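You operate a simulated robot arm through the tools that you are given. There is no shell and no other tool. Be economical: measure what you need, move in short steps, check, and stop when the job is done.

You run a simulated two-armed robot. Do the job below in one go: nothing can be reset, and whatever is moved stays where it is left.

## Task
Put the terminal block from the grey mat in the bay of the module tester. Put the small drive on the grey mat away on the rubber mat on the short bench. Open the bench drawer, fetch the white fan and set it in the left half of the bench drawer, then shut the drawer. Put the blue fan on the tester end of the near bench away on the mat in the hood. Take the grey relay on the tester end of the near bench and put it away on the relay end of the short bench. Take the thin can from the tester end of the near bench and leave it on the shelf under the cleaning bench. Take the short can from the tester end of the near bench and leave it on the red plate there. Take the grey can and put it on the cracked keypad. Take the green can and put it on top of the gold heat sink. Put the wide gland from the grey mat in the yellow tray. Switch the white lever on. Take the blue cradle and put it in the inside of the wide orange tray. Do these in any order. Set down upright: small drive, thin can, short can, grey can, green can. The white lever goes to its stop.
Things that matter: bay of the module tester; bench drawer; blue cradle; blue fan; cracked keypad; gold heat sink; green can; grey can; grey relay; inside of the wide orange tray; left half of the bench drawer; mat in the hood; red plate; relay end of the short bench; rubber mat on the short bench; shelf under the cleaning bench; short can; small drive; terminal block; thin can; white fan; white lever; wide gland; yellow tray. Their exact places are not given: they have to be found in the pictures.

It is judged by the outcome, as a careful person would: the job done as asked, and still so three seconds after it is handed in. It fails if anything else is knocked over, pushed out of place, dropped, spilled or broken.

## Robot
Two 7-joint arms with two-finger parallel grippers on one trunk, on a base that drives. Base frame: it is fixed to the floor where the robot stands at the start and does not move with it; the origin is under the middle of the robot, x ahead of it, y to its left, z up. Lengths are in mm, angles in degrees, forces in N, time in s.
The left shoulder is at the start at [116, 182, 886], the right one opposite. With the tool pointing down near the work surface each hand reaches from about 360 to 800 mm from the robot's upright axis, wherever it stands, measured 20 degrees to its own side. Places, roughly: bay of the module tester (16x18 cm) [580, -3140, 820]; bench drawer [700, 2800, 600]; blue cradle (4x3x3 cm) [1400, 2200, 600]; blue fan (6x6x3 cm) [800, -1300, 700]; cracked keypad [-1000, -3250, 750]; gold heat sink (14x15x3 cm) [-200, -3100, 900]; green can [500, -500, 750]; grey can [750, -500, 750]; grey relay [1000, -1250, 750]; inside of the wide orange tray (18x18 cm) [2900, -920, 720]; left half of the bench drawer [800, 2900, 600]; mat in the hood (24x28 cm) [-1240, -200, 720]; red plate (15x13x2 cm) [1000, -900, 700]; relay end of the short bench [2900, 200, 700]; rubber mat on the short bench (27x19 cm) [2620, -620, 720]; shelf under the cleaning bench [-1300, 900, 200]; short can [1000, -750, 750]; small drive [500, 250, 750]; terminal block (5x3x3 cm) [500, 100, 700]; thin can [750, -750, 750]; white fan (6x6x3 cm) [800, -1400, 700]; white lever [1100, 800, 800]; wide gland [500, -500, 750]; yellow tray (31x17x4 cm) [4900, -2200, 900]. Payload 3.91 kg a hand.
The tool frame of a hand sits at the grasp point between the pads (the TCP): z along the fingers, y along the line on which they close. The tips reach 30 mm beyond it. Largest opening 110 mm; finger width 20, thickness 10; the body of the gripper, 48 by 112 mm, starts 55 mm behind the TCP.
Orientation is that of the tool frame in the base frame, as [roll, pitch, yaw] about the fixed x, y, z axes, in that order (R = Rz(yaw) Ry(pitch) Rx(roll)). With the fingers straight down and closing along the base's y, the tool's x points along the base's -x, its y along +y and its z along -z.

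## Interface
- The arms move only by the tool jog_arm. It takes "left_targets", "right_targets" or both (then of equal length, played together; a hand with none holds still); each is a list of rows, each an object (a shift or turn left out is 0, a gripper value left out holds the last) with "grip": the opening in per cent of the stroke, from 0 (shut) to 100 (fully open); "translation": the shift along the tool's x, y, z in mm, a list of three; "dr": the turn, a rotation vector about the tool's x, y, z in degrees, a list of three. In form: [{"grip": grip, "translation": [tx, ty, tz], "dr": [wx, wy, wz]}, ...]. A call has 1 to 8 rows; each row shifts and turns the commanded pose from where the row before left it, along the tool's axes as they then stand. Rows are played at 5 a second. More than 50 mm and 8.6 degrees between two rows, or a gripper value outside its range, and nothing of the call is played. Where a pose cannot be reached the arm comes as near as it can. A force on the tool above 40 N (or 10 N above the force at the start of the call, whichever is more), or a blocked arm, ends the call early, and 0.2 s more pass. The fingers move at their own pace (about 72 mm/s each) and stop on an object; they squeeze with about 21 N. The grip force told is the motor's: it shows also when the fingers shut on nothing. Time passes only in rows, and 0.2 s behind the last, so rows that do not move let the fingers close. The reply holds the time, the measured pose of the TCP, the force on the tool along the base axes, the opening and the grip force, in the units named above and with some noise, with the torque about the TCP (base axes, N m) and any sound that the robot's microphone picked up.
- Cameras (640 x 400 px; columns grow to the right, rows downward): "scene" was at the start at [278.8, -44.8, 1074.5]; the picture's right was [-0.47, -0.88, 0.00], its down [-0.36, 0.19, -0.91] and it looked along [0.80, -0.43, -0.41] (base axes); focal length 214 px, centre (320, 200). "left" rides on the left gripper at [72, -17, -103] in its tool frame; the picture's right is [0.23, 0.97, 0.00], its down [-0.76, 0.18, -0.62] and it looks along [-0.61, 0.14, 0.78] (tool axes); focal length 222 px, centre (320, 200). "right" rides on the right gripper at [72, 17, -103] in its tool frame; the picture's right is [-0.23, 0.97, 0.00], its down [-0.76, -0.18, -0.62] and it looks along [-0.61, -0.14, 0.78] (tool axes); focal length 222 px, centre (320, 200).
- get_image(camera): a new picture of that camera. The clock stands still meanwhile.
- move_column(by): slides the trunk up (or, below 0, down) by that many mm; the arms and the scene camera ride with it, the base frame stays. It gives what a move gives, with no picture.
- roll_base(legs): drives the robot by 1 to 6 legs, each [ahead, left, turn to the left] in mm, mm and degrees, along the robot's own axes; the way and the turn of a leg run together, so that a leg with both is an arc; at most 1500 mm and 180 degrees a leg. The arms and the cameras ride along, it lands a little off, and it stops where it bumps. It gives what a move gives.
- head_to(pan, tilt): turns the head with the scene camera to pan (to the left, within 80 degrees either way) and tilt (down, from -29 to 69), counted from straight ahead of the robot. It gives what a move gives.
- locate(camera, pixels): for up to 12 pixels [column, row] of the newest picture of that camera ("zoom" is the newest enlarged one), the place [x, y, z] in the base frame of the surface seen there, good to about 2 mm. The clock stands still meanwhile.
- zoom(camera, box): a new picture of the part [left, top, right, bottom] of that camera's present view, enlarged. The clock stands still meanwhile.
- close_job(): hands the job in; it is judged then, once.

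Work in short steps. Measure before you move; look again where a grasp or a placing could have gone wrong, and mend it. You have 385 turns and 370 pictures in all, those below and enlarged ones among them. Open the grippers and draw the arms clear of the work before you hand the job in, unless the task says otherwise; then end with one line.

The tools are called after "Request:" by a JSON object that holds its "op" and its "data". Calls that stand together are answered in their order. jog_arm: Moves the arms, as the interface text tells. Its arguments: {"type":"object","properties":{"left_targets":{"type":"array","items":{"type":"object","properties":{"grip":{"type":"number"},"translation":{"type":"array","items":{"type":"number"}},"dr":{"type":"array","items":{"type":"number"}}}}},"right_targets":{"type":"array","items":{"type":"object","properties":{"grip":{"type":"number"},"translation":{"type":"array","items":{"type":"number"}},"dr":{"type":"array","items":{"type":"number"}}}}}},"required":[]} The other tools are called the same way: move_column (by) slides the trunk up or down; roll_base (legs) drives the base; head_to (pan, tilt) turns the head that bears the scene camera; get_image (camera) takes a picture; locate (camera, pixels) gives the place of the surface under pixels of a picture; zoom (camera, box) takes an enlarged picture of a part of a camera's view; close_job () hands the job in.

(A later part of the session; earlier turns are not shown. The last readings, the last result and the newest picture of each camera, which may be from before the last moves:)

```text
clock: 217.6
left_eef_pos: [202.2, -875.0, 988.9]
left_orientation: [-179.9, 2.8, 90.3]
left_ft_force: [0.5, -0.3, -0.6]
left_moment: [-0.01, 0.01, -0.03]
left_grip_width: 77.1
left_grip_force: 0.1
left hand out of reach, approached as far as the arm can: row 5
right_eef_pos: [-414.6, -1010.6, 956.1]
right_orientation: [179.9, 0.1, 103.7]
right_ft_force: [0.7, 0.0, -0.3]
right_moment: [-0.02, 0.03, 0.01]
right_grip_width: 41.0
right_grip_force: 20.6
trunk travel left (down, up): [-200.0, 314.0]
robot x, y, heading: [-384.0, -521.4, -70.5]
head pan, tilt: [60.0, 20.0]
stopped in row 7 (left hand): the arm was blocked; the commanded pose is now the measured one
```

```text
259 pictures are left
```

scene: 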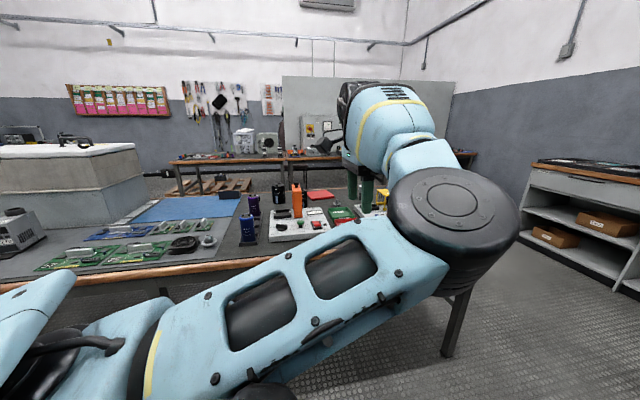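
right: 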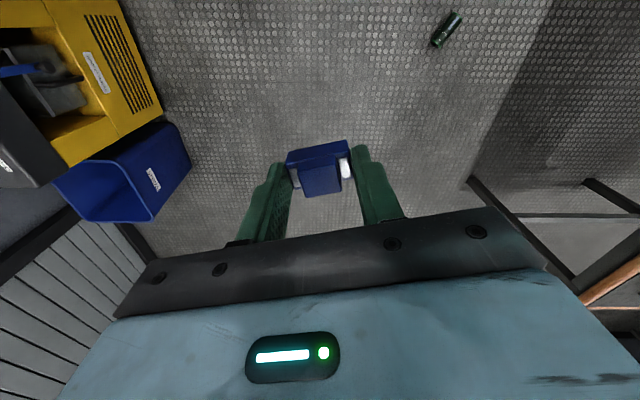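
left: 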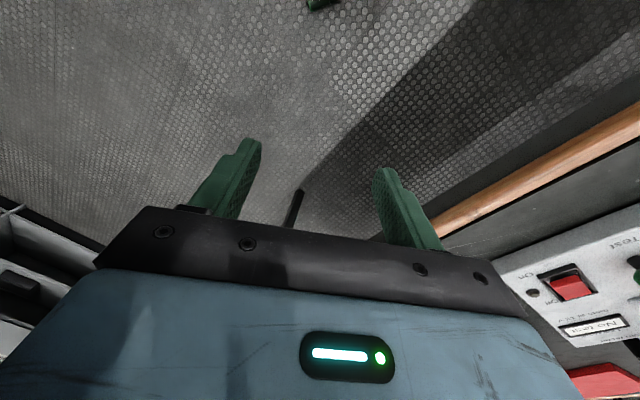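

Much better but elbow still inside; repeat the unwinding once more: extend, pitch up, roll.

Request:
{"op": "jog_arm", "data": {"left_targets": [{"translation": [-40, 0, 0], "dr": [0, -6, 0]}, {"translation": [-40, 0, 0], "dr": [0, -7, 0]}, {"translation": [-30, 0, 0], "dr": [0, -8, 0]}, {"translation": [0, 0, 0], "dr": [0, -8, 0]}, {"dr": [0, -8, 0]}, {"dr": [0, -8, 0]}, {"dr": [0, -8, 0]}, {"dr": [0, -8, 0]}]}}

Request:
{"op": "jog_arm", "data": {"left_targets": [{"dr": [0, -8, 0]}, {"dr": [0, -8, 0]}, {"dr": [0, -8, 0]}, {"dr": [0, 0, 8]}, {"dr": [0, 0, 8]}, {"dr": [0, 0, 8]}, {"dr": [0, 0, 8]}, {"dr": [0, 0, 8]}]}}

Request:
{"op": "get_image", "data": {"camera": "scene"}}

```text
clock: 219.4
left_eef_pos: [201.1, -984.8, 1005.9]
left_orientation: [180.0, 64.0, 90.0]
left_ft_force: [1.2, -0.5, -0.1]
left_moment: [0.01, 0.05, 0.02]
left_grip_width: 77.0
left_grip_force: 0.1
right_eef_pos: [-416.1, -1011.1, 955.6]
right_orientation: [179.7, 0.1, 103.9]
right_ft_force: [1.1, 0.0, -0.1]
right_moment: [0.04, -0.04, 0.0]
right_grip_width: 40.9
right_grip_force: 21.1
trunk travel left (down, up): [-200.0, 314.0]
robot x, y, heading: [-388.1, -520.7, -70.5]
head pan, tilt: [60.0, 20.0]
```

```text
clock: 221.2
left_eef_pos: [199.8, -985.6, 1005.8]
left_orientation: [93.4, 49.8, 2.4]
left_ft_force: [0.3, -0.4, 0.7]
left_moment: [-0.01, 0.0, 0.0]
left_grip_width: 77.0
left_grip_force: 0.1
right_eef_pos: [-415.8, -1011.3, 957.1]
right_orientation: [179.8, 0.2, 103.9]
right_ft_force: [-0.5, 0.1, 0.1]
right_moment: [-0.03, 0.02, -0.05]
right_grip_width: 40.7
right_grip_force: 21.2
trunk travel left (down, up): [-200.0, 314.0]
robot x, y, heading: [-385.2, -521.9, -70.7]
head pan, tilt: [60.0, 20.0]
```

```text
258 pictures are left
```

scene: 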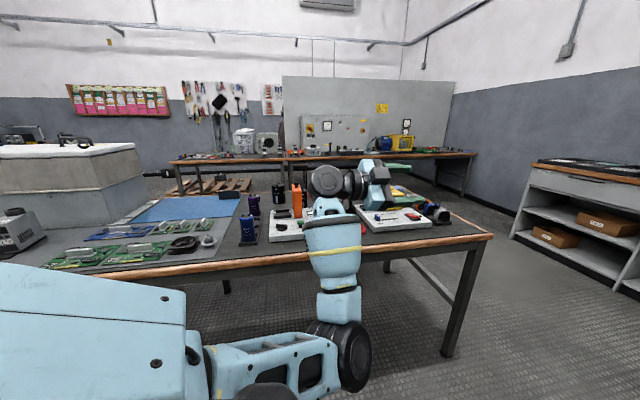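

Progress. Pitch down along the shortest way from here.

Request:
{"op": "jog_arm", "data": {"left_targets": [{"dr": [5.4, 6.4, 0]}, {"dr": [5.4, 6.4, 0]}, {"dr": [5.4, 6.4, 0]}, {"dr": [5.4, 6.4, 0]}, {"dr": [5.4, 6.4, 0]}, {"dr": [5.4, 6.4, 0]}, {"dr": [5.4, 6.4, 0]}, {"dr": [5.4, 6.4, 0]}]}}

Request:
{"op": "jog_arm", "data": {"left_targets": [{"dr": [5.4, 6.4, 0]}, {"dr": [5.4, 6.4, 0]}, {"dr": [2.0, 2.0, 0]}, {"dr": [0, 0, -8]}, {"dr": [0, 0, -8]}, {"dr": [0, 0, -8]}, {"dr": [0, 0, -8]}, {"dr": [0, 0, -8]}]}}

Request:
{"op": "get_image", "data": {"camera": "scene"}}

```text
clock: 223.0
left_eef_pos: [200.7, -984.8, 1005.2]
left_orientation: [166.4, 15.9, 48.1]
left_ft_force: [-0.1, 0.1, 0.5]
left_moment: [0.02, 0.01, -0.03]
left_grip_width: 76.8
left_grip_force: 0.0
right_eef_pos: [-416.3, -1010.8, 956.5]
right_orientation: [179.8, 0.1, 103.8]
right_ft_force: [-0.3, 0.0, -0.5]
right_moment: [-0.03, 0.01, -0.04]
right_grip_width: 40.7
right_grip_force: 20.8
trunk travel left (down, up): [-200.0, 314.0]
robot x, y, heading: [-382.2, -521.9, -70.6]
head pan, tilt: [60.0, 20.0]
```

```text
clock: 224.8
left_eef_pos: [202.9, -984.1, 1005.6]
left_orientation: [-179.6, 1.2, 90.0]
left_ft_force: [-0.3, 0.5, -0.4]
left_moment: [0.01, 0.0, -0.01]
left_grip_width: 77.0
left_grip_force: 0.1
right_eef_pos: [-416.1, -1011.9, 957.0]
right_orientation: [179.7, 0.2, 103.9]
right_ft_force: [0.4, -0.1, -0.3]
right_moment: [0.0, 0.01, 0.0]
right_grip_width: 41.0
right_grip_force: 21.2
trunk travel left (down, up): [-200.0, 314.0]
robot x, y, heading: [-386.1, -521.1, -70.7]
head pan, tilt: [60.0, 20.0]
```

```text
257 pictures are left
```

scene: 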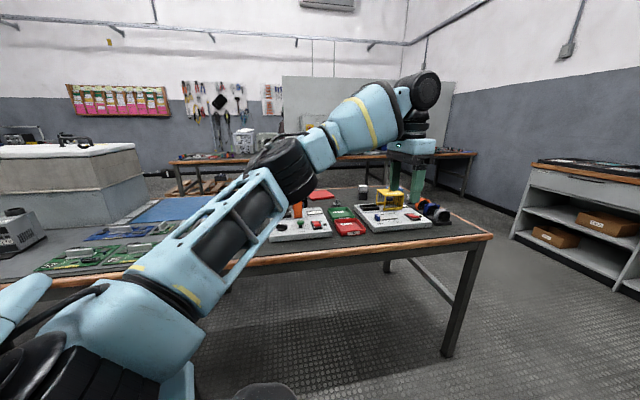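

The left arm is back in its normal elbow-out posture. Lower the trunk and bring the hand over the green can.

Request:
{"op": "move_column", "data": {"by": -200}}

Request:
{"op": "jog_arm", "data": {"left_targets": [{"translation": [26, -30, 20]}, {"translation": [26, -30, 20]}, {"translation": [26, -30, 20]}, {"translation": [26, -30, 20]}, {"translation": [26, -30, 20]}, {"translation": [20, -30, 20]}, {"translation": [0, 0, 40], "dr": [0, 0, 8]}, {"translation": [0, 0, 40], "dr": [0, 0, 8]}]}}

Request:
{"op": "get_image", "data": {"camera": "left"}}

```text
clock: 226.9
left_eef_pos: [199.1, -983.6, 806.2]
left_orientation: [-179.6, 1.3, 89.8]
left_ft_force: [1.8, -0.3, -1.2]
left_moment: [0.02, -0.01, 0.02]
left_grip_width: 77.1
left_grip_force: 0.1
right_eef_pos: [-416.0, -1010.7, 756.0]
right_orientation: [179.8, 0.2, 104.0]
right_ft_force: [0.3, 0.1, -1.5]
right_moment: [0.02, -0.02, 0.03]
right_grip_width: 41.1
right_grip_force: 20.8
trunk travel left (down, up): [0.0, 514.0]
robot x, y, heading: [-383.7, -522.9, -70.4]
head pan, tilt: [60.0, 20.0]
```

```text
clock: 228.8
left_eef_pos: [20.5, -840.6, 604.0]
left_orientation: [179.9, 1.4, 73.8]
left_ft_force: [0.1, -0.4, 1.0]
left_moment: [-0.03, -0.02, 0.0]
left_grip_width: 76.9
left_grip_force: 0.0
right_eef_pos: [-415.4, -1011.1, 756.7]
right_orientation: [179.8, 0.2, 103.9]
right_ft_force: [-0.2, 0.3, -0.5]
right_moment: [0.01, 0.02, -0.04]
right_grip_width: 40.8
right_grip_force: 21.4
trunk travel left (down, up): [0.0, 514.0]
robot x, y, heading: [-383.9, -520.6, -70.4]
head pan, tilt: [60.0, 20.0]
```

```text
256 pictures are left
```

left: 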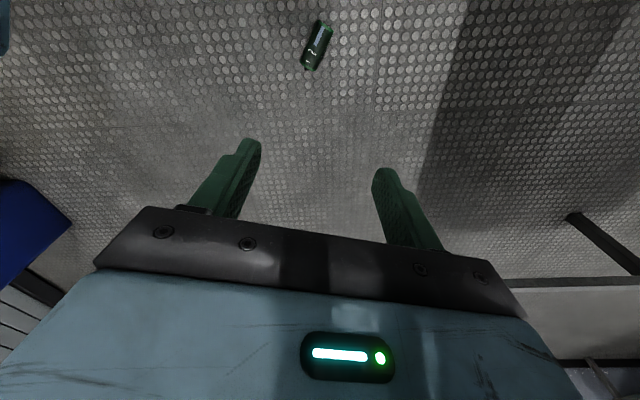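

Works well. Continue down toward the can with another 10° of yaw.

Request:
{"op": "jog_arm", "data": {"left_targets": [{"translation": [0, 0, 45], "dr": [0, 0, 5]}, {"translation": [0, 0, 45], "dr": [0, 0, 5]}, {"translation": [0, 0, 45], "dr": [0, -1.4, 2]}, {"translation": [0, 0, 45]}, {"translation": [0, 0, 45]}, {"translation": [0, 0, 45]}, {"translation": [0, 0, 45]}, {"translation": [0, 0, 45]}]}}

Request:
{"op": "get_image", "data": {"camera": "left"}}

```text
clock: 230.6
left_eef_pos: [19.9, -852.2, 241.3]
left_orientation: [179.6, 2.8, 61.9]
left_ft_force: [-0.4, 0.1, 0.1]
left_moment: [0.0, 0.02, 0.01]
left_grip_width: 77.2
left_grip_force: 0.1
right_eef_pos: [-416.1, -1012.3, 757.1]
right_orientation: [179.8, 0.1, 103.9]
right_ft_force: [-0.1, 0.2, -0.8]
right_moment: [0.01, 0.01, 0.02]
right_grip_width: 40.7
right_grip_force: 21.0
trunk travel left (down, up): [0.0, 514.0]
robot x, y, heading: [-385.1, -517.1, -70.7]
head pan, tilt: [60.0, 20.0]
```

```text
255 pictures are left
```

left: 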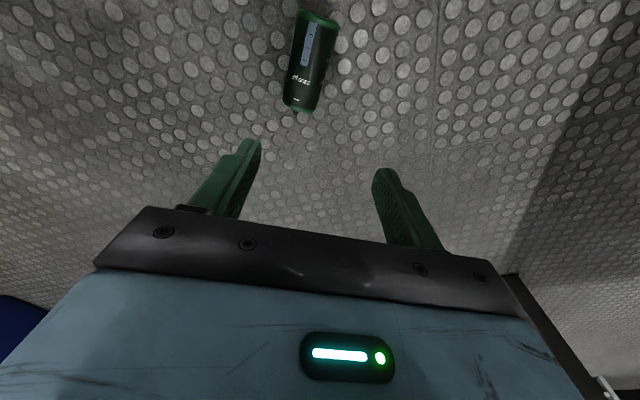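

Request:
{"op": "locate", "data": {"camera": "left", "pixels": [[299, 103], [307, 60], [313, 18], [290, 60], [325, 60]]}}

```text
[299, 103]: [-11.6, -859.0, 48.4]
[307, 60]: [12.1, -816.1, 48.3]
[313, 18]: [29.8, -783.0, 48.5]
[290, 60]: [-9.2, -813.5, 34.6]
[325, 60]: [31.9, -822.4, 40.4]
```

Align and descend to z≈110.

Request:
{"op": "jog_arm", "data": {"left_targets": [{"dr": [0.4, 2.8, 0]}, {"translation": [4, -24, 30]}, {"translation": [0, 0, 48]}, {"translation": [0, 0, 48]}, {}]}}

Request:
{"op": "get_image", "data": {"camera": "left"}}

```text
clock: 231.8
left_eef_pos: [-7.2, -839.2, 115.6]
left_orientation: [-179.9, -0.1, 61.8]
left_ft_force: [0.9, 0.3, 0.5]
left_moment: [0.03, 0.02, 0.02]
left_grip_width: 77.0
left_grip_force: 0.1
right_eef_pos: [-415.1, -1012.2, 756.7]
right_orientation: [179.8, 0.1, 103.9]
right_ft_force: [0.4, 0.4, -0.4]
right_moment: [0.0, 0.02, 0.01]
right_grip_width: 41.0
right_grip_force: 20.8
trunk travel left (down, up): [0.0, 514.0]
robot x, y, heading: [-386.8, -522.4, -70.3]
head pan, tilt: [60.0, 20.0]
```

```text
254 pictures are left
```

left: 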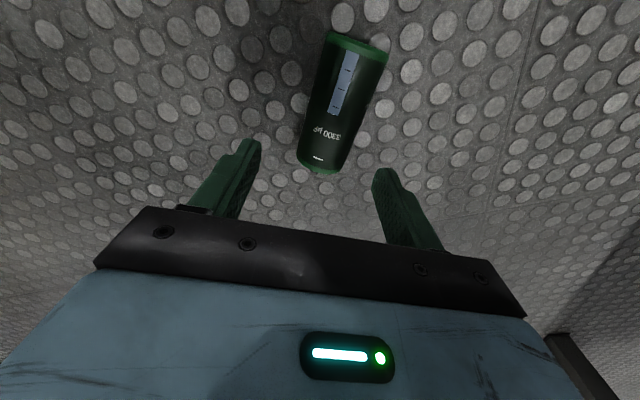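

Fine-align (4°, 6 mm), descend and grip.

Request:
{"op": "jog_arm", "data": {"left_targets": [{"translation": [4, 6, 20], "dr": [0, 0, 4]}, {"translation": [0, 0, 40]}, {"translation": [0, 0, 20]}, {}, {"grip": 5}, {"grip": 5}, {"grip": 5}, {"grip": 5}]}}

Request:
{"op": "jog_arm", "data": {"left_targets": [{"translation": [0, 0, -15]}, {"translation": [0, 0, -35]}, {"translation": [0, 0, -45]}, {"translation": [0, 0, -45]}, {"translation": [0, 0, -45]}, {"translation": [0, 0, -45]}, {"translation": [0, 0, -45]}, {"translation": [0, 0, -45]}]}}

Request:
{"op": "get_image", "data": {"camera": "left"}}

```text
clock: 233.6
left_eef_pos: [0.3, -836.9, 38.8]
left_orientation: [-179.8, -0.1, 57.9]
left_ft_force: [0.0, -0.2, 0.5]
left_moment: [-0.04, -0.01, 0.0]
left_grip_width: 47.2
left_grip_force: 21.2
right_eef_pos: [-415.4, -1011.7, 756.4]
right_orientation: [179.8, 0.1, 103.9]
right_ft_force: [-0.1, 0.2, -0.6]
right_moment: [0.01, -0.02, 0.0]
right_grip_width: 40.6
right_grip_force: 20.6
trunk travel left (down, up): [0.0, 514.0]
robot x, y, heading: [-380.6, -522.6, -70.5]
head pan, tilt: [60.0, 20.0]
```

```text
clock: 235.3
left_eef_pos: [0.6, -836.6, 358.7]
left_orientation: [-179.9, -0.1, 57.9]
left_ft_force: [0.4, 0.7, -3.8]
left_moment: [-0.02, -0.01, 0.0]
left_grip_width: 47.0
left_grip_force: 20.7
right_eef_pos: [-416.4, -1011.7, 756.1]
right_orientation: [179.7, 0.1, 103.9]
right_ft_force: [-0.7, 0.3, -0.5]
right_moment: [0.03, 0.0, 0.01]
right_grip_width: 40.8
right_grip_force: 21.4
trunk travel left (down, up): [0.0, 514.0]
robot x, y, heading: [-382.5, -523.8, -70.8]
head pan, tilt: [60.0, 20.0]
```

```text
253 pictures are left
```

left: 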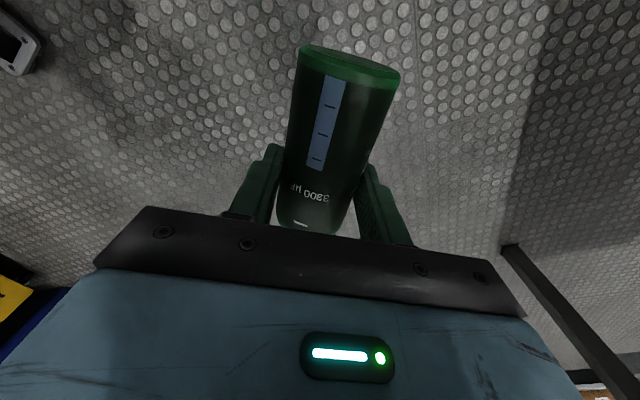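

Held. Raise the can and the trunk while unwinding yaw, then drive south.

Request:
{"op": "jog_arm", "data": {"left_targets": [{"translation": [0, 0, -40], "dr": [0, 0, -6]}, {"translation": [0, 0, -40], "dr": [0, 0, -6]}, {"translation": [0, 0, -40], "dr": [0, 0, -6]}, {"translation": [0, 0, -40], "dr": [0, 0, -6]}, {"translation": [0, 0, -40], "dr": [0, 0, -6]}, {"translation": [0, 0, -40], "dr": [0, 0, -6]}, {"translation": [0, 0, -40], "dr": [0, 0, -6]}, {"translation": [0, 0, -40], "dr": [0, 0, -8]}]}}

Request:
{"op": "move_column", "data": {"by": 250}}

Request:
{"op": "roll_base", "data": {"legs": [[400, -350, 0], [500, -120, 0]]}}

Request:
{"op": "roll_base", "data": {"legs": [[400, 0, -10], [400, 0, -9]]}}

```text
clock: 237.2
left_eef_pos: [2.9, -833.5, 679.7]
left_orientation: [-179.9, -0.2, 108.1]
left_ft_force: [-0.7, 0.6, -2.9]
left_moment: [-0.05, -0.01, 0.0]
left_grip_width: 47.1
left_grip_force: 21.1
right_eef_pos: [-416.4, -1010.8, 756.4]
right_orientation: [179.8, 0.1, 103.9]
right_ft_force: [-0.2, 0.5, 0.2]
right_moment: [0.01, -0.02, 0.01]
right_grip_width: 40.9
right_grip_force: 21.3
trunk travel left (down, up): [0.0, 514.0]
robot x, y, heading: [-385.9, -522.0, -70.7]
head pan, tilt: [60.0, 20.0]
```

```text
clock: 239.7
left_eef_pos: [3.0, -836.5, 928.2]
left_orientation: [-179.9, -0.2, 107.8]
left_ft_force: [0.3, -0.4, -3.1]
left_moment: [-0.03, -0.01, -0.01]
left_grip_width: 47.3
left_grip_force: 20.8
right_eef_pos: [-416.0, -1012.3, 1006.7]
right_orientation: [179.9, 0.0, 104.0]
right_ft_force: [0.7, 0.1, -1.9]
right_moment: [0.02, -0.03, -0.03]
right_grip_width: 40.9
right_grip_force: 20.6
trunk travel left (down, up): [-250.0, 264.0]
robot x, y, heading: [-385.1, -521.5, -70.6]
head pan, tilt: [60.0, 20.0]
```

```text
clock: 246.1
left_eef_pos: [-140.0, -1844.3, 928.0]
left_orientation: [179.9, -0.2, 108.4]
left_ft_force: [-1.2, -0.3, -2.6]
left_moment: [-0.04, -0.03, 0.0]
left_grip_width: 47.1
left_grip_force: 20.8
right_eef_pos: [-556.1, -2023.2, 1006.8]
right_orientation: [179.7, 0.0, 104.4]
right_ft_force: [0.1, 0.3, -1.1]
right_moment: [-0.02, 0.01, 0.01]
right_grip_width: 41.0
right_grip_force: 21.4
trunk travel left (down, up): [-250.0, 264.0]
robot x, y, heading: [-534.4, -1529.6, -70.0]
head pan, tilt: [60.0, 20.0]
```

```text
clock: 250.6
left_eef_pos: [-130.0, -2726.1, 928.6]
left_orientation: [180.0, -0.2, 89.0]
left_ft_force: [0.0, -0.4, -3.2]
left_moment: [-0.04, 0.01, 0.01]
left_grip_width: 46.7
left_grip_force: 21.2
right_eef_pos: [-583.1, -2755.3, 1006.0]
right_orientation: [179.8, 0.1, 85.2]
right_ft_force: [0.2, 0.7, 0.3]
right_moment: [0.03, -0.03, -0.02]
right_grip_width: 40.9
right_grip_force: 21.2
trunk travel left (down, up): [-250.0, 264.0]
robot x, y, heading: [-392.2, -2300.8, -89.3]
head pan, tilt: [60.0, 20.0]
```

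At (-392,-2301). Extend the left hand forward, then pitch it to horizontal.

Request:
{"op": "jog_arm", "data": {"left_targets": [{"translation": [-45, 0, -10]}, {"translation": [-45, 0, -10]}, {"translation": [-45, 0, -10]}, {"translation": [-45, 0, -10]}, {"dr": [0, -8.2, 0]}, {"dr": [0, -8.2, 0]}, {"dr": [0, -8.2, 0]}, {"dr": [0, -8.2, 0]}]}}

Request:
{"op": "jog_arm", "data": {"left_targets": [{"dr": [0, -8.2, 0]}, {"dr": [0, -8.2, 0]}, {"dr": [0, -8.2, 0]}, {"dr": [0, -8.2, 0]}, {"dr": [0, -8.2, 0]}, {"dr": [0, -8.2, 0]}, {"dr": [0, -8, 0]}, {}]}}

Request:
{"op": "head_to", "data": {"pan": 25, "tilt": 40}}

Request:
{"op": "get_image", "data": {"camera": "scene"}}

Request:
{"op": "get_image", "data": {"camera": "left"}}

```text
clock: 252.4
left_eef_pos: [-131.8, -2904.5, 967.7]
left_orientation: [180.0, 32.7, 89.2]
left_ft_force: [0.3, 0.7, -2.7]
left_moment: [0.01, 0.03, 0.01]
left_grip_width: 46.8
left_grip_force: 20.8
right_eef_pos: [-582.5, -2756.2, 1007.2]
right_orientation: [179.9, 0.1, 85.1]
right_ft_force: [0.7, 0.6, -0.8]
right_moment: [0.0, 0.02, -0.03]
right_grip_width: 40.9
right_grip_force: 20.7
trunk travel left (down, up): [-250.0, 264.0]
robot x, y, heading: [-394.0, -2298.3, -89.4]
head pan, tilt: [60.0, 20.0]
```

```text
clock: 254.2
left_eef_pos: [-132.2, -2904.2, 967.7]
left_orientation: [167.0, 90.0, 76.0]
left_ft_force: [-0.1, -0.2, -2.6]
left_moment: [0.02, 0.01, -0.01]
left_grip_width: 47.2
left_grip_force: 21.4
right_eef_pos: [-582.6, -2756.4, 1006.5]
right_orientation: [179.8, 0.1, 85.1]
right_ft_force: [0.2, 0.0, -0.1]
right_moment: [0.0, -0.03, 0.02]
right_grip_width: 40.9
right_grip_force: 20.9
trunk travel left (down, up): [-250.0, 264.0]
robot x, y, heading: [-395.5, -2299.4, -89.2]
head pan, tilt: [60.0, 20.0]
```

```text
clock: 255.2
left_eef_pos: [-133.5, -2904.4, 967.4]
left_orientation: [179.8, 89.8, 88.8]
left_ft_force: [0.6, -0.6, -2.9]
left_moment: [0.03, 0.02, -0.02]
left_grip_width: 46.9
left_grip_force: 21.6
right_eef_pos: [-583.3, -2755.4, 1006.6]
right_orientation: [179.8, 0.1, 85.1]
right_ft_force: [0.4, 0.0, 0.1]
right_moment: [0.0, -0.02, -0.02]
right_grip_width: 40.9
right_grip_force: 21.6
trunk travel left (down, up): [-250.0, 264.0]
robot x, y, heading: [-391.5, -2298.7, -89.4]
head pan, tilt: [25.0, 40.0]
```

```text
252 pictures are left
```

scene: 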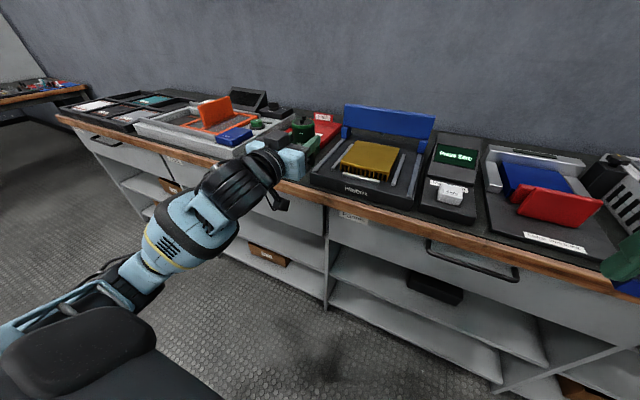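

```text
251 pictures are left
```

left: 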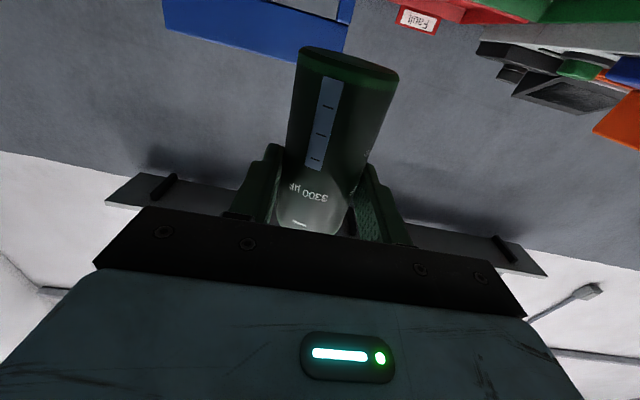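

Tool horizontal, can upright. Re-measure the heat sink.

Request:
{"op": "locate", "data": {"camera": "scene", "pixels": [[370, 160], [355, 142], [397, 150], [343, 168], [385, 180], [300, 122], [306, 125], [330, 175], [420, 170]]}}

Request:
{"op": "zoom", "data": {"camera": "scene", "box": [240, 90, 460, 230]}}

```text
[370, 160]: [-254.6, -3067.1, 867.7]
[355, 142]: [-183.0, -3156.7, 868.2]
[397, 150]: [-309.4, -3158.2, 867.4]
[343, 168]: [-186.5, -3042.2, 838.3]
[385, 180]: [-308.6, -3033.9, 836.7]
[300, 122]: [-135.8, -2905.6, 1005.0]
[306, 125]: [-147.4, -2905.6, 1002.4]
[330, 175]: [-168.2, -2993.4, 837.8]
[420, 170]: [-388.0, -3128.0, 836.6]
```

```text
2.86 times, centred on (350, 160) of scene
```

zoom: 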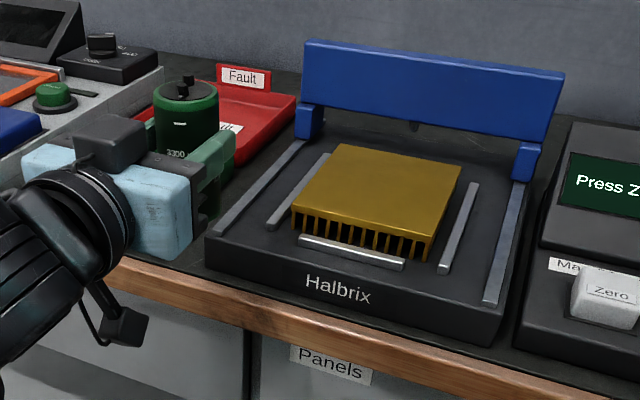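

Drive forward 178, right 114 to bring the can over the heat sink centre (-247,-3094).

Request:
{"op": "roll_base", "data": {"legs": [[178, -114, 0]]}}

Request:
{"op": "head_to", "data": {"pan": 20, "tilt": 50}}

Request:
{"op": "zoom", "data": {"camera": "scene", "box": [220, 60, 460, 220]}}

```text
clock: 256.9
left_eef_pos: [-247.7, -3086.7, 967.3]
left_orientation: [174.9, 89.8, 84.1]
left_ft_force: [-1.7, -0.1, -2.7]
left_moment: [0.0, -0.05, 0.04]
left_grip_width: 47.0
left_grip_force: 20.8
right_eef_pos: [-697.2, -2936.8, 1006.4]
right_orientation: [179.8, 0.1, 85.1]
right_ft_force: [-0.8, -0.9, -0.6]
right_moment: [0.0, 0.0, -0.02]
right_grip_width: 40.6
right_grip_force: 21.1
trunk travel left (down, up): [-250.0, 264.0]
robot x, y, heading: [-512.7, -2481.2, -89.2]
head pan, tilt: [25.0, 40.0]
```

```text
clock: 257.6
left_eef_pos: [-247.6, -3087.2, 968.1]
left_orientation: [179.7, 89.8, 88.9]
left_ft_force: [0.0, 0.7, -3.1]
left_moment: [0.02, -0.02, 0.01]
left_grip_width: 47.1
left_grip_force: 21.1
right_eef_pos: [-698.9, -2936.2, 1005.5]
right_orientation: [179.8, 0.1, 85.1]
right_ft_force: [0.3, 1.0, 0.3]
right_moment: [-0.01, -0.01, -0.01]
right_grip_width: 40.9
right_grip_force: 20.4
trunk travel left (down, up): [-250.0, 264.0]
robot x, y, heading: [-508.8, -2485.7, -89.1]
head pan, tilt: [20.0, 50.0]
```

```text
2.50 times, centred on (340, 140) of scene
```

zoom: 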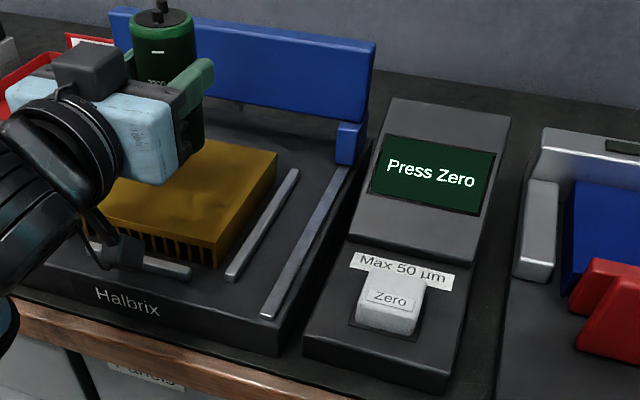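

A camera block hangs under the gripper; measure its bottom vs. the device.

Request:
{"op": "locate", "data": {"camera": "zoom", "pixels": [[105, 265], [118, 250], [92, 238], [140, 258], [165, 268], [120, 285], [215, 255], [170, 20]]}}

```text
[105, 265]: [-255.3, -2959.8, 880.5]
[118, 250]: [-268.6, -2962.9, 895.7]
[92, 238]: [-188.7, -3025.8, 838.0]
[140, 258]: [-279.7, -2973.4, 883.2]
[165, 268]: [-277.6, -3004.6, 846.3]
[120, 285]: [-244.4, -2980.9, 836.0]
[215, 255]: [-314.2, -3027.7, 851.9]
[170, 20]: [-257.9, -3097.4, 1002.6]
```

Gap to heat sink ≈31 mm. Lower 28 mm then creep.

Request:
{"op": "jog_arm", "data": {"left_targets": [{"translation": [14, 0, 0]}, {"translation": [12, 0, 0]}, {}, {"translation": [2, 0, 0]}, {}]}}

Request:
{"op": "jog_arm", "data": {"left_targets": [{"translation": [2, 0, 0]}, {}]}}

```text
clock: 258.8
left_eef_pos: [-247.5, -3085.9, 938.2]
left_orientation: [177.0, 89.7, 86.1]
left_ft_force: [-0.8, 0.3, -3.2]
left_moment: [0.03, -0.01, 0.02]
left_grip_width: 46.8
left_grip_force: 21.4
right_eef_pos: [-698.4, -2936.6, 1005.4]
right_orientation: [180.0, 0.1, 85.1]
right_ft_force: [0.3, 0.4, -0.6]
right_moment: [-0.01, 0.02, -0.03]
right_grip_width: 40.8
right_grip_force: 20.3
trunk travel left (down, up): [-250.0, 264.0]
robot x, y, heading: [-506.4, -2481.6, -89.4]
head pan, tilt: [20.0, 50.0]
```

```text
clock: 259.4
left_eef_pos: [-249.7, -3085.5, 937.9]
left_orientation: [-176.3, 89.8, 92.6]
left_ft_force: [-0.9, -0.2, -2.4]
left_moment: [0.07, 0.01, 0.01]
left_grip_width: 46.9
left_grip_force: 21.0
right_eef_pos: [-698.0, -2936.6, 1006.0]
right_orientation: [180.0, 0.1, 85.1]
right_ft_force: [0.4, -0.3, -0.4]
right_moment: [0.03, 0.01, 0.03]
right_grip_width: 40.9
right_grip_force: 20.5
trunk travel left (down, up): [-250.0, 264.0]
robot x, y, heading: [-508.2, -2482.9, -89.4]
head pan, tilt: [20.0, 50.0]
```

Request:
{"op": "jog_arm", "data": {"left_targets": [{"translation": [2, 0, 0]}, {"translation": [1, 0, 0]}, {}]}}

Request:
{"op": "zoom", "data": {"camera": "scene", "box": [220, 60, 380, 180]}}

```text
clock: 260.2
left_eef_pos: [-249.4, -3085.4, 933.2]
left_orientation: [177.7, 89.7, 86.8]
left_ft_force: [0.4, 0.1, -3.4]
left_moment: [0.04, -0.02, -0.01]
left_grip_width: 46.9
left_grip_force: 20.7
right_eef_pos: [-698.5, -2938.3, 1006.7]
right_orientation: [179.8, 0.1, 85.1]
right_ft_force: [-0.1, 1.3, -0.2]
right_moment: [0.02, -0.02, 0.01]
right_grip_width: 40.6
right_grip_force: 21.0
trunk travel left (down, up): [-250.0, 264.0]
robot x, y, heading: [-512.4, -2480.4, -89.3]
head pan, tilt: [20.0, 50.0]
```

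```text
3.33 times, centred on (300, 120) of scene
```

zoom: 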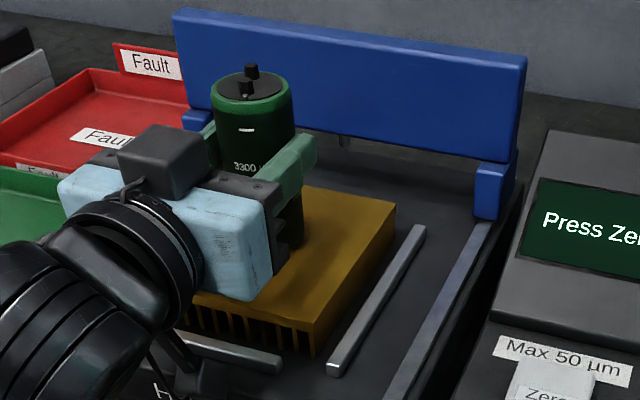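

Check rim height and creep on.

Request:
{"op": "locate", "data": {"camera": "zoom", "pixels": [[260, 105], [245, 110], [290, 240], [350, 210], [190, 380]]}}

Request:
{"op": "jog_arm", "data": {"left_targets": [{"translation": [1.5, 0, 0]}, {}]}}

```text
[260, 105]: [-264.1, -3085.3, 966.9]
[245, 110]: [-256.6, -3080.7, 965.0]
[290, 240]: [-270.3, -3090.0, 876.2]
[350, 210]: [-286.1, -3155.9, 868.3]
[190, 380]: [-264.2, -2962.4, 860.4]
```

```text
clock: 260.8
left_eef_pos: [-249.0, -3087.4, 933.9]
left_orientation: [176.6, 89.9, 85.7]
left_ft_force: [1.1, 1.5, 0.1]
left_moment: [0.34, -0.01, -0.07]
left_grip_width: 47.0
left_grip_force: 21.1
right_eef_pos: [-699.3, -2938.1, 1007.2]
right_orientation: [179.9, 0.1, 85.1]
right_ft_force: [-0.8, 1.0, 0.0]
right_moment: [0.01, 0.0, 0.01]
right_grip_width: 40.8
right_grip_force: 21.0
trunk travel left (down, up): [-250.0, 264.0]
robot x, y, heading: [-511.0, -2482.7, -89.1]
head pan, tilt: [20.0, 50.0]
```

The gripper's camera touched first (torque says ~100 mm behind), the can is within ~2 mm of the heat sink. Release gently and check before backing out.

Request:
{"op": "jog_arm", "data": {"left_targets": [{"translation": [-0.5, 0, 0]}, {"grip": 50}, {"grip": 62}, {}]}}

Request:
{"op": "zoom", "data": {"camera": "scene", "box": [220, 60, 380, 180]}}

```text
clock: 261.8
left_eef_pos: [-248.4, -3085.0, 933.5]
left_orientation: [-178.4, 89.8, 90.7]
left_ft_force: [0.1, -0.5, -0.2]
left_moment: [0.01, -0.02, 0.03]
left_grip_width: 68.3
left_grip_force: 0.0
right_eef_pos: [-696.7, -2938.0, 1005.6]
right_orientation: [179.9, 0.1, 85.1]
right_ft_force: [-0.2, 0.0, -0.9]
right_moment: [-0.05, 0.03, -0.02]
right_grip_width: 40.9
right_grip_force: 21.1
trunk travel left (down, up): [-250.0, 264.0]
robot x, y, heading: [-510.2, -2481.7, -89.4]
head pan, tilt: [20.0, 50.0]
```

```text
3.33 times, centred on (300, 120) of scene
```

zoom: 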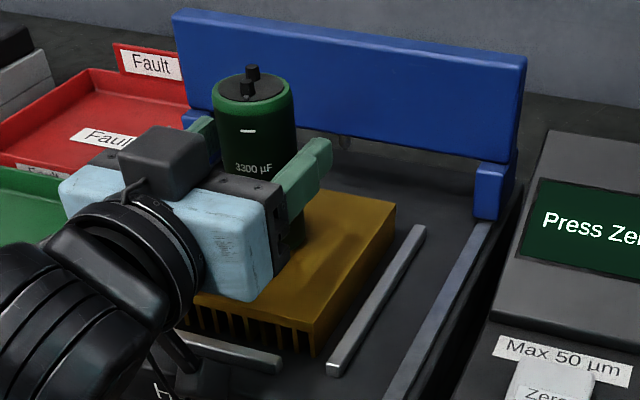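

Can stands on the heat sink. Back straight out with the base.

Request:
{"op": "roll_base", "data": {"legs": [[-220, 0, 0]]}}

Request:
{"op": "zoom", "data": {"camera": "scene", "box": [240, 60, 440, 200]}}

```text
clock: 263.5
left_eef_pos: [-249.3, -2862.0, 934.3]
left_orientation: [177.0, 89.9, 86.3]
left_ft_force: [-0.2, 0.8, 0.6]
left_moment: [-0.02, -0.01, 0.0]
left_grip_width: 68.1
left_grip_force: 0.1
right_eef_pos: [-698.1, -2714.6, 1005.9]
right_orientation: [179.8, 0.1, 85.4]
right_ft_force: [0.4, 0.0, -0.7]
right_moment: [-0.05, -0.02, 0.02]
right_grip_width: 40.9
right_grip_force: 21.3
trunk travel left (down, up): [-250.0, 264.0]
robot x, y, heading: [-514.2, -2259.5, -89.2]
head pan, tilt: [20.0, 50.0]
```

```text
2.86 times, centred on (340, 130) of scene
```

zoom: 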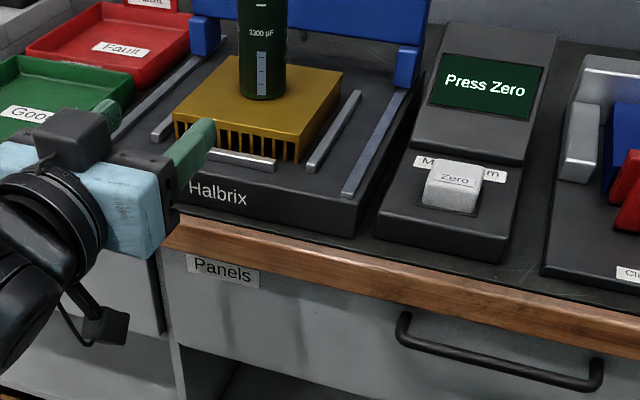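

Green can done. Restore the left hand to pointing down, then go to the module tester to the east.

Request:
{"op": "jog_arm", "data": {"left_targets": [{"dr": [0, 8.2, 0]}, {"dr": [0, 8.2, 0]}, {"dr": [0, 8.2, 0]}, {"dr": [0, 8.2, 0]}, {"dr": [0, 8.2, 0]}, {"dr": [0, 8.2, 0]}, {"dr": [0, 8.2, 0]}, {"dr": [0, 8.2, 0]}]}}

Request:
{"op": "jog_arm", "data": {"left_targets": [{"dr": [0, 8.2, 0]}, {"dr": [0, 8.2, 0]}, {"dr": [0, 8, 0]}, {"translation": [45, 0, -10]}, {"translation": [45, 0, -10]}, {"translation": [40, 0, -10]}, {"translation": [40, 0, -10]}, {}]}}

Request:
{"op": "roll_base", "data": {"legs": [[0, 1280, -1]]}}

Request:
{"op": "head_to", "data": {"pan": -10, "tilt": 40}}

Request:
{"op": "get_image", "data": {"camera": "scene"}}

```text
clock: 265.3
left_eef_pos: [-248.8, -2860.4, 931.5]
left_orientation: [179.9, 24.1, 89.4]
left_ft_force: [-0.7, 0.2, -0.5]
left_moment: [0.01, 0.0, 0.02]
left_grip_width: 68.2
left_grip_force: 0.0
right_eef_pos: [-699.0, -2715.1, 1006.4]
right_orientation: [179.9, 0.1, 85.4]
right_ft_force: [-0.4, -0.3, 0.4]
right_moment: [-0.02, 0.03, -0.02]
right_grip_width: 40.7
right_grip_force: 21.2
trunk travel left (down, up): [-250.0, 264.0]
robot x, y, heading: [-511.7, -2260.2, -89.1]
head pan, tilt: [20.0, 50.0]
```

```text
clock: 267.1
left_eef_pos: [-245.5, -2689.0, 970.7]
left_orientation: [-179.9, -0.2, 89.4]
left_ft_force: [0.2, -0.3, -0.2]
left_moment: [0.02, 0.0, 0.02]
left_grip_width: 68.2
left_grip_force: 0.2
right_eef_pos: [-699.5, -2715.3, 1005.6]
right_orientation: [180.0, 0.1, 85.4]
right_ft_force: [-0.4, 0.2, -0.7]
right_moment: [0.0, 0.02, 0.0]
right_grip_width: 40.9
right_grip_force: 20.8
trunk travel left (down, up): [-250.0, 264.0]
robot x, y, heading: [-512.2, -2257.3, -89.0]
head pan, tilt: [20.0, 50.0]
```

```text
clock: 279.0
left_eef_pos: [1074.7, -2693.9, 970.6]
left_orientation: [180.0, -0.3, 87.9]
left_ft_force: [0.2, 0.1, 1.1]
left_moment: [0.02, 0.02, 0.01]
left_grip_width: 68.0
left_grip_force: 0.0
right_eef_pos: [620.3, -2707.8, 1007.3]
right_orientation: [179.9, 0.2, 83.7]
right_ft_force: [0.0, -0.4, 0.2]
right_moment: [0.0, -0.05, -0.01]
right_grip_width: 40.6
right_grip_force: 21.0
trunk travel left (down, up): [-250.0, 264.0]
robot x, y, heading: [819.6, -2257.3, -90.6]
head pan, tilt: [20.0, 50.0]
```

```text
clock: 279.9
left_eef_pos: [1074.5, -2694.0, 971.5]
left_orientation: [-180.0, -0.2, 87.9]
left_ft_force: [-0.4, -0.2, -1.2]
left_moment: [0.0, 0.01, 0.01]
left_grip_width: 68.3
left_grip_force: 0.0
right_eef_pos: [619.9, -2706.5, 1005.0]
right_orientation: [179.7, 0.1, 83.8]
right_ft_force: [0.4, -0.7, 0.8]
right_moment: [-0.04, 0.01, 0.01]
right_grip_width: 40.9
right_grip_force: 21.0
trunk travel left (down, up): [-250.0, 264.0]
robot x, y, heading: [818.1, -2258.7, -90.7]
head pan, tilt: [-10.0, 40.0]
```

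```text
245 pictures are left
```

scene: 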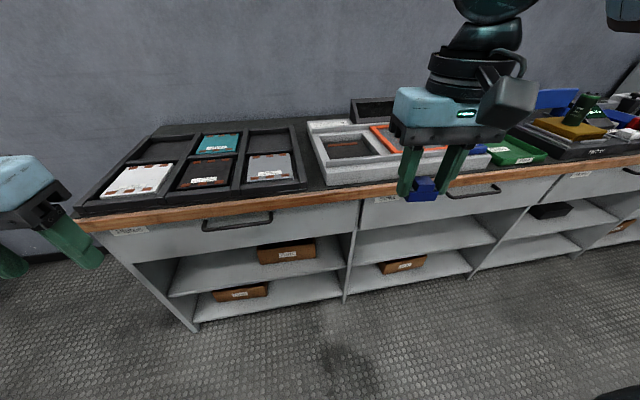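

Zoom on the tester and measure.

Request:
{"op": "zoom", "data": {"camera": "scene", "box": [290, 80, 530, 230]}}

Request:
{"op": "locate", "data": {"camera": "zoom", "pixels": [[165, 180], [105, 165], [200, 150], [240, 200], [120, 215], [300, 150], [250, 130], [90, 130], [340, 160], [420, 190]]}}

```text
2.67 times, centred on (410, 155) of scene
```

zoom: 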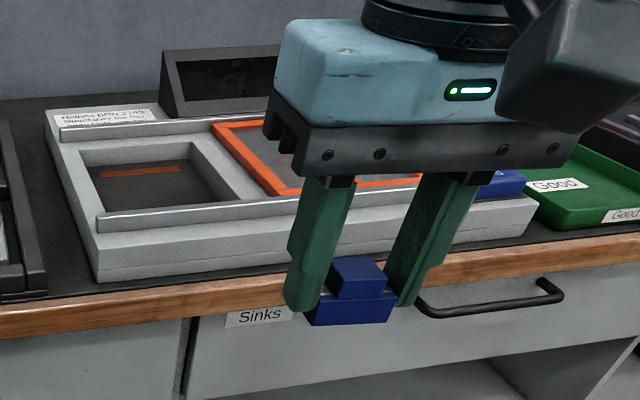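

```text
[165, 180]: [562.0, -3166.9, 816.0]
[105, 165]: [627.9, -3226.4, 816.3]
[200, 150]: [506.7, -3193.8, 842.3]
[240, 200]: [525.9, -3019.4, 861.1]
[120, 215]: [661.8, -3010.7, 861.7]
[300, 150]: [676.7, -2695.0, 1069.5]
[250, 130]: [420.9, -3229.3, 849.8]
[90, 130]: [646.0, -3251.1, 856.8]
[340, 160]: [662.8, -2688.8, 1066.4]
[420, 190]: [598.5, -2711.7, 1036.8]
```

Bay floor z≈816 centred near (580,-3140). Drive forward 300 and right 40.

Request:
{"op": "roll_base", "data": {"legs": [[310, -40, 0]]}}

Request:
{"op": "get_image", "data": {"camera": "right"}}

```text
clock: 282.1
left_eef_pos: [1029.9, -3008.0, 971.4]
left_orientation: [-180.0, -0.2, 88.0]
left_ft_force: [1.2, -0.2, 0.1]
left_moment: [0.0, 0.0, 0.01]
left_grip_width: 68.3
left_grip_force: 0.1
right_eef_pos: [575.7, -3020.1, 1006.6]
right_orientation: [179.9, 0.1, 83.9]
right_ft_force: [0.6, 0.1, -0.9]
right_moment: [-0.01, 0.02, 0.02]
right_grip_width: 41.0
right_grip_force: 20.7
trunk travel left (down, up): [-250.0, 264.0]
robot x, y, heading: [772.4, -2568.0, -90.5]
head pan, tilt: [-10.0, 40.0]
```

```text
243 pictures are left
```

right: 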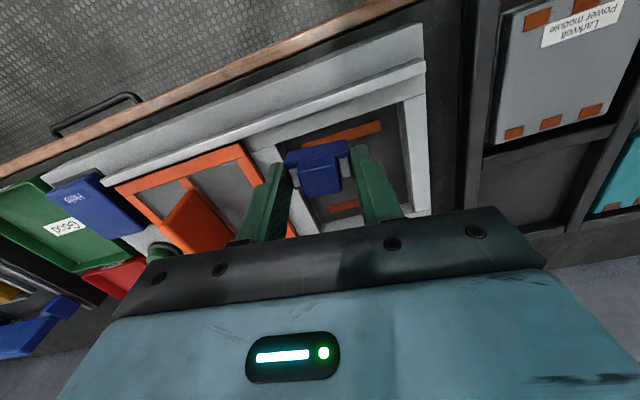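

Request:
{"op": "locate", "data": {"camera": "right", "pixels": [[345, 132], [395, 125], [405, 190], [342, 207], [270, 160], [315, 215], [415, 150], [280, 130]]}}

```text
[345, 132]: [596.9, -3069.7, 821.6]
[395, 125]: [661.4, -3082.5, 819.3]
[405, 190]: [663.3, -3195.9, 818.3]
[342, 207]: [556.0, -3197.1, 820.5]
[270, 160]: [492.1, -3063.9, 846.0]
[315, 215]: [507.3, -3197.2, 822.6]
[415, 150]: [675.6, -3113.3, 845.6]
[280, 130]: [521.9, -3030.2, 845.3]
```

Move over the bay centre and lower to just above the floor.

Request:
{"op": "jog_arm", "data": {"right_targets": [{"translation": [-40, 7, 10]}, {"translation": [-40, 7, 20]}, {"translation": [-38, 6, 20]}, {"translation": [0, 0, 40]}, {"translation": [0, 0, 35]}, {"translation": [0, 0, 20]}, {}]}}

Request:
{"op": "get_image", "data": {"camera": "right"}}

Request:
{"op": "zoom", "data": {"camera": "scene", "box": [260, 60, 500, 210]}}

```text
clock: 283.7
left_eef_pos: [1030.5, -3005.8, 971.8]
left_orientation: [-180.0, -0.2, 87.9]
left_ft_force: [0.0, -0.2, -1.1]
left_moment: [0.02, -0.02, -0.05]
left_grip_width: 68.3
left_grip_force: 0.1
right_eef_pos: [582.7, -3141.3, 861.2]
right_orientation: [179.9, 0.1, 83.9]
right_ft_force: [-0.8, -0.3, -0.6]
right_moment: [0.0, 0.02, -0.01]
right_grip_width: 40.8
right_grip_force: 21.1
trunk travel left (down, up): [-250.0, 264.0]
robot x, y, heading: [772.3, -2574.1, -90.4]
head pan, tilt: [-10.0, 40.0]
```

```text
242 pictures are left
```

right: 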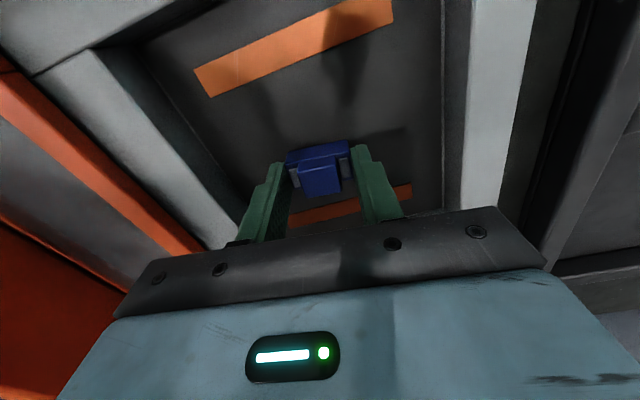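

```text
2.67 times, centred on (380, 135) of scene
```

zoom: 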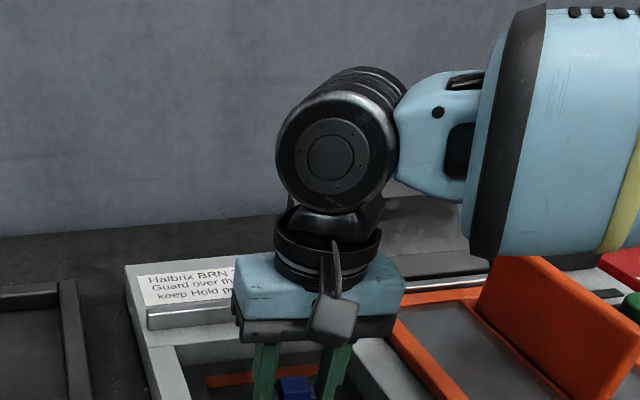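

Lower the last few mm until contact.

Request:
{"op": "jog_arm", "data": {"right_targets": [{"translation": [0, 0, 4]}, {"translation": [0, 0, 2]}, {"translation": [0, 0, 1]}, {}]}}

```text
clock: 284.7
left_eef_pos: [1030.2, -3005.4, 972.2]
left_orientation: [-180.0, -0.2, 88.0]
left_ft_force: [0.0, -0.8, 1.1]
left_moment: [0.0, 0.01, -0.03]
left_grip_width: 68.3
left_grip_force: 0.1
right_eef_pos: [583.4, -3139.8, 854.6]
right_orientation: [179.9, 0.1, 84.0]
right_ft_force: [0.3, 0.6, 0.0]
right_moment: [-0.01, -0.01, -0.04]
right_grip_width: 40.7
right_grip_force: 20.7
trunk travel left (down, up): [-250.0, 264.0]
robot x, y, heading: [769.9, -2567.8, -90.6]
head pan, tilt: [-10.0, 40.0]
```

Request:
{"op": "jog_arm", "data": {"right_targets": [{"translation": [0, 0, 1.5]}, {"translation": [0, 0, 1.5]}, {}]}}

```text
clock: 285.5
left_eef_pos: [1031.0, -3005.7, 972.1]
left_orientation: [180.0, 0.0, 87.9]
left_ft_force: [-1.0, -0.5, 0.0]
left_moment: [0.01, 0.01, 0.0]
left_grip_width: 68.0
left_grip_force: 0.1
right_eef_pos: [582.7, -3139.7, 853.7]
right_orientation: [179.9, 0.3, 84.0]
right_ft_force: [-1.2, -3.0, 15.7]
right_moment: [-0.03, 0.08, -0.04]
right_grip_width: 40.8
right_grip_force: 20.7
trunk travel left (down, up): [-250.0, 264.0]
robot x, y, heading: [771.1, -2570.8, -90.5]
head pan, tilt: [-10.0, 40.0]
```

Contact. Release and rise.

Request:
{"op": "jog_arm", "data": {"right_targets": [{"translation": [0, 0, -1.5]}, {"grip": 60}, {}, {"translation": [0, 0, -40]}, {"translation": [0, 0, -45]}, {"translation": [30, 0, -30]}, {"translation": [40, 0, -10]}, {"translation": [40, 0, 0]}]}}

Request:
{"op": "get_image", "data": {"camera": "right"}}

```text
clock: 287.3
left_eef_pos: [1030.3, -3005.7, 972.1]
left_orientation: [180.0, -0.1, 87.9]
left_ft_force: [0.4, -0.2, 0.8]
left_moment: [0.0, 0.02, 0.01]
left_grip_width: 68.2
left_grip_force: 0.0
right_eef_pos: [595.5, -3030.0, 981.4]
right_orientation: [179.9, 0.1, 83.9]
right_ft_force: [-0.1, -0.4, -0.3]
right_moment: [-0.02, 0.0, 0.01]
right_grip_width: 66.0
right_grip_force: 0.0
trunk travel left (down, up): [-250.0, 264.0]
robot x, y, heading: [773.6, -2571.8, -90.5]
head pan, tilt: [-10.0, 40.0]
```

```text
240 pictures are left
```

right: 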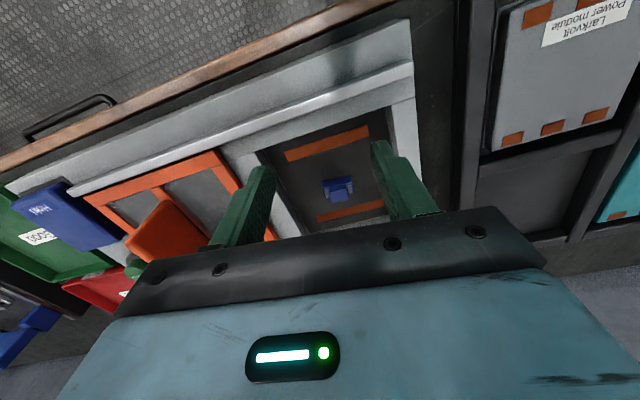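

Block is in the bay. Now back off and turn around to face the tester end of the near bench.

Request:
{"op": "roll_base", "data": {"legs": [[-420, 0, 0], [0, 0, 90], [0, 0, 90]]}}

Request:
{"op": "head_to", "data": {"pan": 0, "tilt": 35}}

Request:
{"op": "get_image", "data": {"camera": "scene"}}

Request:
{"op": "zoom", "data": {"camera": "scene", "box": [180, 120, 500, 320]}}

```text
clock: 297.4
left_eef_pos: [537.0, -1701.6, 971.9]
left_orientation: [180.0, -0.2, -94.1]
left_ft_force: [-0.5, 0.5, 0.7]
left_moment: [0.0, -0.01, 0.0]
left_grip_width: 68.2
left_grip_force: 0.0
right_eef_pos: [974.0, -1693.0, 980.5]
right_orientation: [179.9, 0.1, -98.2]
right_ft_force: [0.2, 0.2, 0.6]
right_moment: [-0.02, 0.03, 0.0]
right_grip_width: 66.1
right_grip_force: 0.1
trunk travel left (down, up): [-250.0, 264.0]
robot x, y, heading: [775.8, -2150.5, 87.4]
head pan, tilt: [-10.0, 40.0]
```

```text
clock: 298.1
left_eef_pos: [538.0, -1700.8, 971.3]
left_orientation: [180.0, -0.2, -94.1]
left_ft_force: [-0.7, -0.2, 0.5]
left_moment: [0.01, 0.01, 0.01]
left_grip_width: 68.0
left_grip_force: 0.0
right_eef_pos: [973.7, -1692.9, 981.9]
right_orientation: [179.9, 0.1, -98.2]
right_ft_force: [0.2, -0.1, 0.4]
right_moment: [-0.02, 0.01, -0.01]
right_grip_width: 66.1
right_grip_force: 0.0
trunk travel left (down, up): [-250.0, 264.0]
robot x, y, heading: [782.4, -2147.6, 87.5]
head pan, tilt: [0.0, 35.0]
```

```text
239 pictures are left
```

scene: 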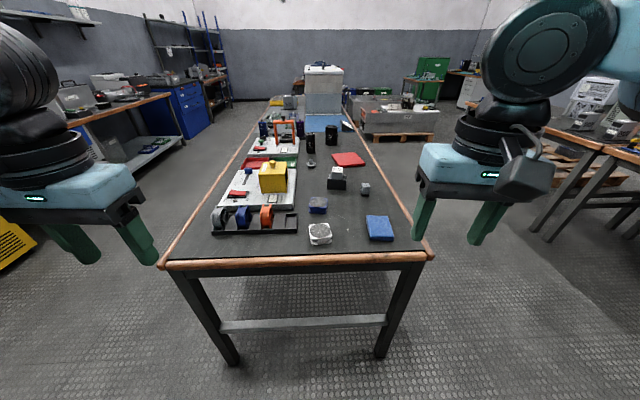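

```text
2.00 times, centred on (340, 220) of scene
```

zoom: 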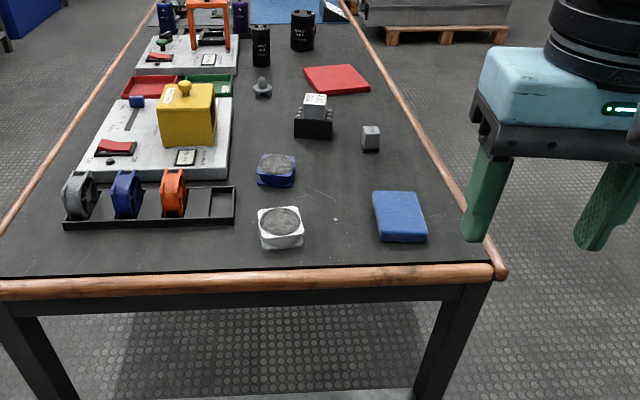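

Excellent view: white fan, blue fan, grey relay cube. Locate them.

Request:
{"op": "locate", "data": {"camera": "zoom", "pixels": [[281, 221], [262, 212], [300, 208], [275, 165], [258, 160], [294, 158], [371, 132], [371, 148], [335, 78], [260, 30], [302, 15], [340, 282]]}}

```text
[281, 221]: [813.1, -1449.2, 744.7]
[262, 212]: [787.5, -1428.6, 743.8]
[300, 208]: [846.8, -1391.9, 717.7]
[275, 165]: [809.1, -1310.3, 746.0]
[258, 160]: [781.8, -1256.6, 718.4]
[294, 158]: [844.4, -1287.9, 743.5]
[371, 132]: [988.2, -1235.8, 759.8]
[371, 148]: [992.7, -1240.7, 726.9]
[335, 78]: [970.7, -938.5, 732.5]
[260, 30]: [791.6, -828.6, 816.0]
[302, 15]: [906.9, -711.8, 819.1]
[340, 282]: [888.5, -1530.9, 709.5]
```

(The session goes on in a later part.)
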